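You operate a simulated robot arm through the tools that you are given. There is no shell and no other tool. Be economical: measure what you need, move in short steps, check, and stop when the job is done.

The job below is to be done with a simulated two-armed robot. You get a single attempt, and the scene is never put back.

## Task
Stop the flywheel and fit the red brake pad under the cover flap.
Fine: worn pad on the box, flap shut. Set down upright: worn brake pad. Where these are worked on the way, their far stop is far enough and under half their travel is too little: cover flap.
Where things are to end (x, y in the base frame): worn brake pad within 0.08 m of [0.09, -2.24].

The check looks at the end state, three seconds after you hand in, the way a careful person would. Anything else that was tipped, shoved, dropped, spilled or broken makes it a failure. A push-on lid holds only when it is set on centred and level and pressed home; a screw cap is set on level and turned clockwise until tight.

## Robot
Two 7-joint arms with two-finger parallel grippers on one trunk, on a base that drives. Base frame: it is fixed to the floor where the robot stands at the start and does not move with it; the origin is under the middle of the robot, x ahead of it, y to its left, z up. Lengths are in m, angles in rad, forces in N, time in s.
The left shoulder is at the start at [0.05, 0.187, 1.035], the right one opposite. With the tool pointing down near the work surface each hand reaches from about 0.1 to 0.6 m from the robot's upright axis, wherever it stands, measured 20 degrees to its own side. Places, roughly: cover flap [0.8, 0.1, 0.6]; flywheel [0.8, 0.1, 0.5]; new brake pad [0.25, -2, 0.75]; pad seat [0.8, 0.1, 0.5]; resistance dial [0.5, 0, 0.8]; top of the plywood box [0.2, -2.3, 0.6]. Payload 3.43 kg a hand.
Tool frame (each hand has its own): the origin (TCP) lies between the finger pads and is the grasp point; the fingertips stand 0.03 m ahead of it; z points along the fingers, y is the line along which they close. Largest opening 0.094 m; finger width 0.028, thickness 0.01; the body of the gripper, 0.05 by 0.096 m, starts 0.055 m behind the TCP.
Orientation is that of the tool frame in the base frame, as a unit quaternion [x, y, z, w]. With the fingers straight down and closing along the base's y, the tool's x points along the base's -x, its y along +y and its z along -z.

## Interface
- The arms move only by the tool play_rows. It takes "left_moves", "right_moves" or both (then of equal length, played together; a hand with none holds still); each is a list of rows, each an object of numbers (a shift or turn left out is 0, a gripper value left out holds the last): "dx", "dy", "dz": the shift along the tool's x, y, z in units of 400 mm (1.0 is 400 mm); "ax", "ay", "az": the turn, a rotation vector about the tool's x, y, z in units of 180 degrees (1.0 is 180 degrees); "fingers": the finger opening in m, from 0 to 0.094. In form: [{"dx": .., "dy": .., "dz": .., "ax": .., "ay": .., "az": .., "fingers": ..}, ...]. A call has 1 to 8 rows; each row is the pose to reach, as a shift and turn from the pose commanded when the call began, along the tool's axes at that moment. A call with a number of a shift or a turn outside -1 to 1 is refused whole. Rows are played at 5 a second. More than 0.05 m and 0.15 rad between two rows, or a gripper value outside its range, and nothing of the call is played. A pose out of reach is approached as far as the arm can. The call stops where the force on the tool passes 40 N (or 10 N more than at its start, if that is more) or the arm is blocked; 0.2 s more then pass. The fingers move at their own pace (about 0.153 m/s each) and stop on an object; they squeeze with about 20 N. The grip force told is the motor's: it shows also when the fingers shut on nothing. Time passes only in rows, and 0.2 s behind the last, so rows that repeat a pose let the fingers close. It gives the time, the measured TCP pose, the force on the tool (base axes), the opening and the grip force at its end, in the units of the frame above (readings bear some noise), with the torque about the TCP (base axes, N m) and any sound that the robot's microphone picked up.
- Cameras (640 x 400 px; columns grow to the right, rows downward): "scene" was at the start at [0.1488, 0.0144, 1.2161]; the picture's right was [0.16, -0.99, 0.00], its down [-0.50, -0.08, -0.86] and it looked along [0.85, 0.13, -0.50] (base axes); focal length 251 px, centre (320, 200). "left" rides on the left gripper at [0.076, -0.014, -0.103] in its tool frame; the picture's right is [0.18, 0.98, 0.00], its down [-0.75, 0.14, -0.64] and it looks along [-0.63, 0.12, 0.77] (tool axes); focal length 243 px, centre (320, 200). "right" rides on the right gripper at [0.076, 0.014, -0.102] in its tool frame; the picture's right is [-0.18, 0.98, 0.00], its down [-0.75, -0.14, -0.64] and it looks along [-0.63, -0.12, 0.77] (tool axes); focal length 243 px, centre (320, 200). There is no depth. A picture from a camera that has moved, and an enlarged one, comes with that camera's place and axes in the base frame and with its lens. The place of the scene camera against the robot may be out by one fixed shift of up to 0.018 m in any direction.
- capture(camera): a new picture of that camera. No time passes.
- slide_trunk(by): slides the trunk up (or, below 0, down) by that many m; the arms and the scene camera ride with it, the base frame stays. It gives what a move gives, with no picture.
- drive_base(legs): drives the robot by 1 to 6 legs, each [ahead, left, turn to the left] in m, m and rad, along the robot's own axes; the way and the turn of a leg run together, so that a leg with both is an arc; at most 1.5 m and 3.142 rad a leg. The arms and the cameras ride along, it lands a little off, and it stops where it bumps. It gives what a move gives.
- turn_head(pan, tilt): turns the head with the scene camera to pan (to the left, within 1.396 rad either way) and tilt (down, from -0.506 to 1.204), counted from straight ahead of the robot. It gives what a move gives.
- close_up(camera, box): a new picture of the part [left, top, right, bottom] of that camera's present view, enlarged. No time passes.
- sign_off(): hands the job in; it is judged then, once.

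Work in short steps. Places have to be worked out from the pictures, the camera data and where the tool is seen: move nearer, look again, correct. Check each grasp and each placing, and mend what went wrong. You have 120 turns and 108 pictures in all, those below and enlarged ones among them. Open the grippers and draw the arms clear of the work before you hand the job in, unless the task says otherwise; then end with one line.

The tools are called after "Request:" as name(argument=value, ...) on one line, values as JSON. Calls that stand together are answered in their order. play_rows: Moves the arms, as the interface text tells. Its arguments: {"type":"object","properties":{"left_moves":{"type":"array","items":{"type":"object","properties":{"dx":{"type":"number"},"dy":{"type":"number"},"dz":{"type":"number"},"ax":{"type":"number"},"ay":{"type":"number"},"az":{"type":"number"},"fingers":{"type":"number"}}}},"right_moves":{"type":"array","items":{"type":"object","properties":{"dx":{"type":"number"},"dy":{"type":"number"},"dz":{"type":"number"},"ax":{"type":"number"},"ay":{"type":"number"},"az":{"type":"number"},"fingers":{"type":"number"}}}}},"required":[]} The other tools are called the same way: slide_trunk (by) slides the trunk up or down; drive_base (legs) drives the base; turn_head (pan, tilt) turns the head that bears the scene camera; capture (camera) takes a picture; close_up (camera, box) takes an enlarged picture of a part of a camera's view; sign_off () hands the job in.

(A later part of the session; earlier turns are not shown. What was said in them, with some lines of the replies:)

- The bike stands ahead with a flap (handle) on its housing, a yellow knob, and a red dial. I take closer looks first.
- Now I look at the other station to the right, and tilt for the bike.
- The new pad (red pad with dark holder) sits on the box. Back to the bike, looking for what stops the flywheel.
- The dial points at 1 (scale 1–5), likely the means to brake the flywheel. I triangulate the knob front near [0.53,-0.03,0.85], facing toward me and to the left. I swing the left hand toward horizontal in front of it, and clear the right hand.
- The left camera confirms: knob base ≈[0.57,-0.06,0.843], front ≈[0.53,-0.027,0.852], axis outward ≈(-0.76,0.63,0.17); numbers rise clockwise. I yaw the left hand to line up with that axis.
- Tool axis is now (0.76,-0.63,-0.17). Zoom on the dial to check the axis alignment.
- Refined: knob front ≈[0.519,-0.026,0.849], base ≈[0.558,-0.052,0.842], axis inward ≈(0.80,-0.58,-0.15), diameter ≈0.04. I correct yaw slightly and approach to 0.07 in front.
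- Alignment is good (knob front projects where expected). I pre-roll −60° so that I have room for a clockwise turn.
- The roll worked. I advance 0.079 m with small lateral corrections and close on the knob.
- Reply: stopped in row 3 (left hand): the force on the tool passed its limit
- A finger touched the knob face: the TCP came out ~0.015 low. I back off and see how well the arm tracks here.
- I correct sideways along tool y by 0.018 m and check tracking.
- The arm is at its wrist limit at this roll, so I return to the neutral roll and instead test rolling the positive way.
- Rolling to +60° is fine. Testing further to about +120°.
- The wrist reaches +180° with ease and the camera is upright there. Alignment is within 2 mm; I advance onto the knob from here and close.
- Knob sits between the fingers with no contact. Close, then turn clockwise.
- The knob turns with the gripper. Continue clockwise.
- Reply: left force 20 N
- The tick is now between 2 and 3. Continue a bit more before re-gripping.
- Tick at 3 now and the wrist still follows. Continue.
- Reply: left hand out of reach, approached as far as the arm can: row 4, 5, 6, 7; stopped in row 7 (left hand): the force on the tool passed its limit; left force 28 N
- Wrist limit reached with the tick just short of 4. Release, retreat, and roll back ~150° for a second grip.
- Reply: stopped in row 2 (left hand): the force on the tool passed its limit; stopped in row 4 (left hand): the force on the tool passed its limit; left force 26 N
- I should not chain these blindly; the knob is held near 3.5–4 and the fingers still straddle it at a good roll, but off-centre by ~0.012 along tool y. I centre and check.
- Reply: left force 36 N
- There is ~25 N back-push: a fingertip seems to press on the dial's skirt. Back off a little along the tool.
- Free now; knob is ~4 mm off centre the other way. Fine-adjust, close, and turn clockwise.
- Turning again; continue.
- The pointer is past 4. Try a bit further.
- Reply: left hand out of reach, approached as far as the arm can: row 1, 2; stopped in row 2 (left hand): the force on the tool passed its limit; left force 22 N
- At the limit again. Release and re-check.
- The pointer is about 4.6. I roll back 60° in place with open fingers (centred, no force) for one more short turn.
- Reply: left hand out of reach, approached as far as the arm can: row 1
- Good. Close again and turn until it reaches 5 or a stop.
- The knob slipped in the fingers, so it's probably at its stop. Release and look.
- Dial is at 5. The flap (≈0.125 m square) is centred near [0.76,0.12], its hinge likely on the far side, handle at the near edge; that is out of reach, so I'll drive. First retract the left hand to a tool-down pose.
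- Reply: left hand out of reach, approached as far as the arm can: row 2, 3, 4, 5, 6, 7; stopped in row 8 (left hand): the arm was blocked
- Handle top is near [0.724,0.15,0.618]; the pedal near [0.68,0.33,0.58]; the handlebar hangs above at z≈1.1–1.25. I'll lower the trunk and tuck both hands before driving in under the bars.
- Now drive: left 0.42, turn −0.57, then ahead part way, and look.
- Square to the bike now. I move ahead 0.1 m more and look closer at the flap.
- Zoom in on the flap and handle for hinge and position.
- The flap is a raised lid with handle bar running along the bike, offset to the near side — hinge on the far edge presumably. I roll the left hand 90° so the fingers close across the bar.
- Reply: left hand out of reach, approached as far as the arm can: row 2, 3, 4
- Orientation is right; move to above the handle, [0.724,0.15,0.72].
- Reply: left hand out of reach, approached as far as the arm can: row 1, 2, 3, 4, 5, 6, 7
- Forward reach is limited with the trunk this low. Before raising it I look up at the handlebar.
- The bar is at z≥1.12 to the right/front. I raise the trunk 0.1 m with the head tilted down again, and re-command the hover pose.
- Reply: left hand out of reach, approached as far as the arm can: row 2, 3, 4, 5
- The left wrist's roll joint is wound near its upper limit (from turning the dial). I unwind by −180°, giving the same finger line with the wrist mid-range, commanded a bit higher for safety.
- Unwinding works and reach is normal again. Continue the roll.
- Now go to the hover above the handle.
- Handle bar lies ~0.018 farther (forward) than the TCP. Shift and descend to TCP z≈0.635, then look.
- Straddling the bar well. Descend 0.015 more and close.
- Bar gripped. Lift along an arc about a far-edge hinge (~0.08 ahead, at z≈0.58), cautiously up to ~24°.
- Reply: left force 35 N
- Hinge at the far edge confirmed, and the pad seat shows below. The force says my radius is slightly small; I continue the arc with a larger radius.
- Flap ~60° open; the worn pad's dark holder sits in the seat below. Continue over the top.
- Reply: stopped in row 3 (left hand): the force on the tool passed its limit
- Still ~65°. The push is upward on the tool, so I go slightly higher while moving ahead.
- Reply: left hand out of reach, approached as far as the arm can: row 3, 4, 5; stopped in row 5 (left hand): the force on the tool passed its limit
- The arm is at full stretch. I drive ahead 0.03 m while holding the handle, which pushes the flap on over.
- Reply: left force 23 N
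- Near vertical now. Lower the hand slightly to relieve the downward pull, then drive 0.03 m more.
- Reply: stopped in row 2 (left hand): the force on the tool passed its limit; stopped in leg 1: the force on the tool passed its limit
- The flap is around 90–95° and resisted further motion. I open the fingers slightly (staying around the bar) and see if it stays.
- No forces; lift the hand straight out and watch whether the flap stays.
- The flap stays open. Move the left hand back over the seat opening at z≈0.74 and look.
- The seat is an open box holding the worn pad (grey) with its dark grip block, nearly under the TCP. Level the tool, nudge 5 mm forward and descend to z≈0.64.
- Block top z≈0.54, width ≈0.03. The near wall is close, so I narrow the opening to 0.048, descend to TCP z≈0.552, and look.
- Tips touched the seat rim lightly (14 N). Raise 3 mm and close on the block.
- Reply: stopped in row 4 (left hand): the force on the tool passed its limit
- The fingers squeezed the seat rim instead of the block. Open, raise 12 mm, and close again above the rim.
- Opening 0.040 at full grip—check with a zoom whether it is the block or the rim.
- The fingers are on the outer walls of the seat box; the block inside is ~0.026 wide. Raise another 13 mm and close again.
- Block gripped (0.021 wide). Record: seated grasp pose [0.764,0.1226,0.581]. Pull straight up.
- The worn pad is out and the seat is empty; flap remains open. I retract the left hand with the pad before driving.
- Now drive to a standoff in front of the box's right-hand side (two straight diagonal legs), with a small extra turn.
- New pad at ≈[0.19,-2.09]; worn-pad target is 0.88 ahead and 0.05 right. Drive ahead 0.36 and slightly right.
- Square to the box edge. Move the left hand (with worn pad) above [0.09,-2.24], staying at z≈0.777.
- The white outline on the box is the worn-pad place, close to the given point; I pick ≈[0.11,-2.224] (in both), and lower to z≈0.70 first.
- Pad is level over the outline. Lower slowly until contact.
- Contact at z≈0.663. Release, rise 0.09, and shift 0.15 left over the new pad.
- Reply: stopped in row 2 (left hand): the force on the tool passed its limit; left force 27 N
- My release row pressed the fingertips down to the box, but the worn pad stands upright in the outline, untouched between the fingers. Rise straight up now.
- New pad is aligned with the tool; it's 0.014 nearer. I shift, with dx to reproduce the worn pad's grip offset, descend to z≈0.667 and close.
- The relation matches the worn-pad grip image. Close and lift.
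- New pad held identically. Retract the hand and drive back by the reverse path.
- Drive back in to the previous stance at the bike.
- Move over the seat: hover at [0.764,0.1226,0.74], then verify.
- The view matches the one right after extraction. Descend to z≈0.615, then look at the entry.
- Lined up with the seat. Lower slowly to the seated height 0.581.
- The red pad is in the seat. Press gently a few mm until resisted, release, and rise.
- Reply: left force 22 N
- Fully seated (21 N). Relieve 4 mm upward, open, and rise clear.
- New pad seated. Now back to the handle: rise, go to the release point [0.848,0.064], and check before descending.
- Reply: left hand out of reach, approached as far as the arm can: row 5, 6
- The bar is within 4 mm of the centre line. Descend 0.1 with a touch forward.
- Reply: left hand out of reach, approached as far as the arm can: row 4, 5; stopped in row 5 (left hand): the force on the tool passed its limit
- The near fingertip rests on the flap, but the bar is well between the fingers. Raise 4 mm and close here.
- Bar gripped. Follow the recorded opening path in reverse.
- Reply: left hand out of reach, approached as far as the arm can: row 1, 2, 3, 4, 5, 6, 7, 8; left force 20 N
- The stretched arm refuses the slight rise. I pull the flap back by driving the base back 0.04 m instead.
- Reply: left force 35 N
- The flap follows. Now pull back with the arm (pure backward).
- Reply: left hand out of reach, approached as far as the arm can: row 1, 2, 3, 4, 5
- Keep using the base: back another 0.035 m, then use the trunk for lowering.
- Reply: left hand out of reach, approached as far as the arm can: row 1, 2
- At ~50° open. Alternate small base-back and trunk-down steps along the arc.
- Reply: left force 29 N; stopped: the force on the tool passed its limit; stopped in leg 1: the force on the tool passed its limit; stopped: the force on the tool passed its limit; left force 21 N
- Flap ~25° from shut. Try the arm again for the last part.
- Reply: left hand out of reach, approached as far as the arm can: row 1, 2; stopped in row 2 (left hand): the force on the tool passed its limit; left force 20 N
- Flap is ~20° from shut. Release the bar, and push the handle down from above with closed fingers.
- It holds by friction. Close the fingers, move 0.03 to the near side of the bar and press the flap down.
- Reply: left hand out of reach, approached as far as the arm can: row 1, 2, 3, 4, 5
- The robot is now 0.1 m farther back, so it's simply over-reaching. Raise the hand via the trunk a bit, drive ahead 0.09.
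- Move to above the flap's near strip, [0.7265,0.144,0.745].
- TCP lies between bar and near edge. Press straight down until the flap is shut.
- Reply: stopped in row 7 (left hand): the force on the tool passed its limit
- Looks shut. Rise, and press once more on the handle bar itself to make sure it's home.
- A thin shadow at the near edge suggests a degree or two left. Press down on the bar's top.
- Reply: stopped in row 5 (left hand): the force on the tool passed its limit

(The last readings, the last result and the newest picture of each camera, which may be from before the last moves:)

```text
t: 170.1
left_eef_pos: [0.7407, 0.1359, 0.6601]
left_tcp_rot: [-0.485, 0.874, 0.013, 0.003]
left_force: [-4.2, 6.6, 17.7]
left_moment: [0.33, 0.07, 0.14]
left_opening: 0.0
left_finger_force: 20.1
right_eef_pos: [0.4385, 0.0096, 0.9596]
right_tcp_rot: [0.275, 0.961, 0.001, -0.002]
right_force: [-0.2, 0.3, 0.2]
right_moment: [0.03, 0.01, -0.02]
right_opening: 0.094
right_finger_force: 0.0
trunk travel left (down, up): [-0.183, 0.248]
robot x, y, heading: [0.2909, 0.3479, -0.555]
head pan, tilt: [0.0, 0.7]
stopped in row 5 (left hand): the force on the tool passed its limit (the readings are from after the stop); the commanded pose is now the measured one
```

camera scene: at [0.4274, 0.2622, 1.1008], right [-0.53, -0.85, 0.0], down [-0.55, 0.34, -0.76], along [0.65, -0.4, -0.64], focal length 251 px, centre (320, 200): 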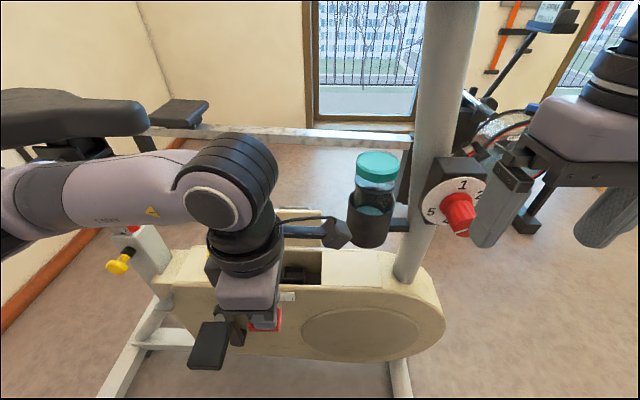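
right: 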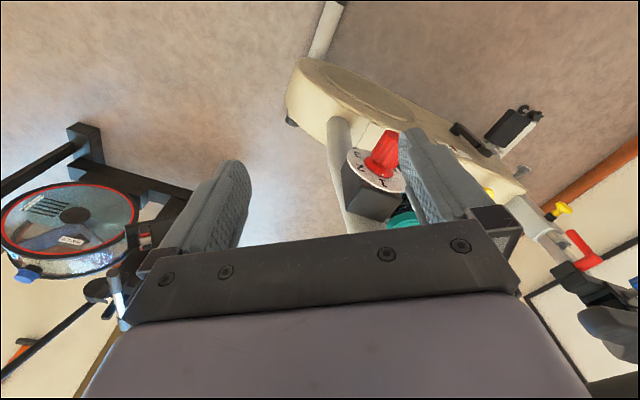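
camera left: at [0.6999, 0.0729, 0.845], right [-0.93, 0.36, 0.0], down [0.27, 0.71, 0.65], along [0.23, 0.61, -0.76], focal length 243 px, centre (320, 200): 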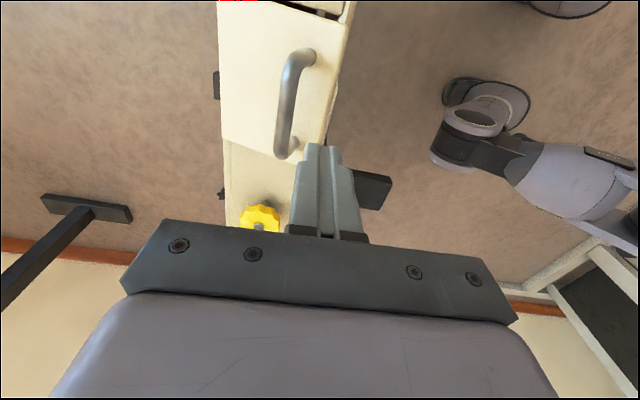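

Pressed with >40 N on the bar. Rise clear and inspect.

Request:
play_rows(left_moves=[{"dz": -0.05}, {"dz": -0.15}, {"dz": -0.22}, {"dz": -0.22, "dy": 0.1}, {"dz": -0.22, "dy": 0.2}, {"dz": -0.22, "dy": 0.3}, {"dz": -0.22, "dy": 0.4}])

Request:
close_up(camera="scene", box=[220, 200, 380, 300])

```text
t: 171.7
left_eef_pos: [0.6073, 0.2204, 0.7474]
left_tcp_rot: [-0.486, 0.874, 0.015, 0.003]
left_force: [-0.2, 0.2, -0.5]
left_moment: [-0.05, -0.02, 0.02]
left_opening: 0.0
left_finger_force: 20.4
right_eef_pos: [0.44, 0.0082, 0.9605]
right_tcp_rot: [0.275, 0.961, 0.0, -0.003]
right_force: [0.1, -0.3, -1.0]
right_moment: [0.01, 0.01, -0.02]
right_opening: 0.094
right_finger_force: 0.1
trunk travel left (down, up): [-0.183, 0.248]
robot x, y, heading: [0.2902, 0.3513, -0.553]
head pan, tilt: [0.0, 0.7]
```

```text
4.00 times, centred on (300, 250) of scene
camera zoom: at [0.412, 0.2732, 1.1341], right [-0.53, -0.85, 0.0], down [-0.55, 0.34, -0.77], along [0.65, -0.4, -0.64], focal length 1002 px, centre (400, 0)
```

zoom: 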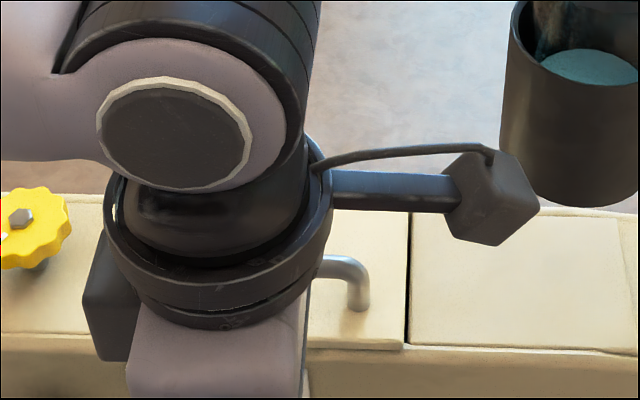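

The visible part of the edge looks shut with no shadow. Back the robot off, open the gripper, and view everything.

Request:
drive_base(legs=[[-0.3, 0, 0]])

Request:
play_rows(left_moves=[{"fingers": 0.09, "dx": -0.1}, {"dx": -0.2}, {"dx": -0.3}, {"dx": -0.4}])

Request:
close_up(camera="scene", box=[220, 150, 420, 275])

```text
t: 173.7
left_eef_pos: [0.3511, 0.3785, 0.7464]
left_tcp_rot: [-0.486, 0.874, 0.014, 0.002]
left_force: [-0.1, -0.1, 0.3]
left_moment: [-0.04, 0.03, 0.01]
left_opening: 0.0
left_finger_force: 20.0
right_eef_pos: [0.184, 0.1676, 0.9584]
right_tcp_rot: [0.275, 0.961, 0.0, -0.002]
right_force: [-0.2, 0.4, 0.8]
right_moment: [-0.02, -0.02, -0.01]
right_opening: 0.0941
right_finger_force: 0.0
trunk travel left (down, up): [-0.183, 0.248]
robot x, y, heading: [0.0332, 0.5078, -0.552]
head pan, tilt: [0.0, 0.7]
```

```text
t: 174.7
left_eef_pos: [0.4365, 0.5127, 0.7496]
left_tcp_rot: [-0.485, 0.874, 0.015, 0.003]
left_force: [0.6, 0.6, -0.2]
left_moment: [0.03, 0.02, 0.0]
left_opening: 0.0899
left_finger_force: 0.0
right_eef_pos: [0.1839, 0.1663, 0.96]
right_tcp_rot: [0.274, 0.962, 0.001, -0.002]
right_force: [0.6, 0.4, -0.6]
right_moment: [-0.03, -0.01, -0.01]
right_opening: 0.0938
right_finger_force: 0.0
trunk travel left (down, up): [-0.183, 0.248]
robot x, y, heading: [0.0347, 0.5065, -0.548]
head pan, tilt: [0.0, 0.7]
```

```text
3.20 times, centred on (320, 212) of scene
camera zoom: at [0.1562, 0.4316, 1.1341], right [-0.53, -0.85, 0.0], down [-0.55, 0.34, -0.77], along [0.65, -0.4, -0.64], focal length 802 px, centre (320, 160)
```

zoom: 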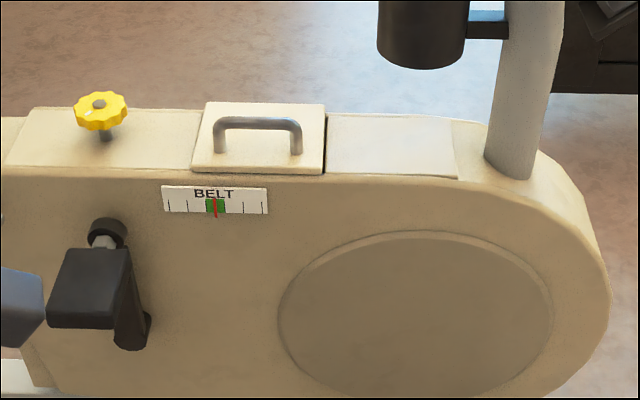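

The flap is shut. Check the dial and bottle once.

Request:
turn_head(pan=-0.05, tilt=0.4)

Request:
close_up(camera="scene", box=[260, 120, 480, 260])

```text
t: 175.5
left_eef_pos: [0.4369, 0.5111, 0.7514]
left_tcp_rot: [-0.486, 0.874, 0.014, 0.003]
left_force: [0.2, -0.2, 0.6]
left_moment: [0.02, 0.01, -0.02]
left_opening: 0.0898
left_finger_force: 0.1
right_eef_pos: [0.1847, 0.1676, 0.9601]
right_tcp_rot: [0.275, 0.961, 0.0, -0.003]
right_force: [-0.8, -0.9, 0.2]
right_moment: [0.0, -0.01, -0.04]
right_opening: 0.094
right_finger_force: 0.0
trunk travel left (down, up): [-0.183, 0.248]
robot x, y, heading: [0.034, 0.5059, -0.555]
head pan, tilt: [-0.051, 0.4]
```

```text
2.86 times, centred on (370, 190) of scene
camera zoom: at [0.1602, 0.4236, 1.1608], right [-0.57, -0.82, 0.0], down [-0.32, 0.22, -0.92], along [0.76, -0.52, -0.39], focal length 716 px, centre (177, 229)
```

zoom: 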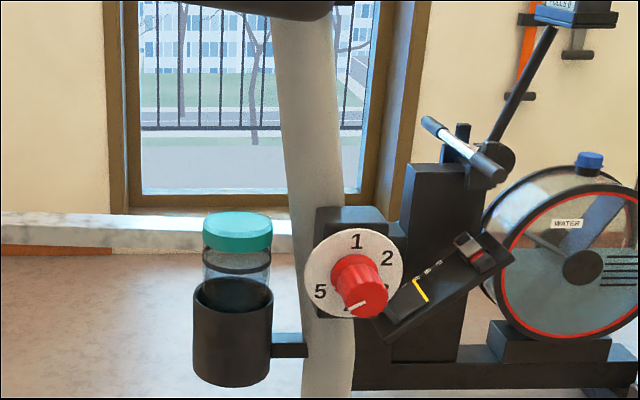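

Dial points to 5, bottle in place, flap shut, worn pad standing upright in its outline, arms clear and grippers open. Handing in.

Request:
sign_off()

```text
The job is handed in.
```

The job is handed in. I turned the resistance dial to 5, its end stop, to brake the flywheel; I never saw or heard the wheel itself, so that it stopped is inferred. The red pad is pressed into its seat and the flap is shut over it. The worn pad stands upright on the box at about [0.12, -2.22].
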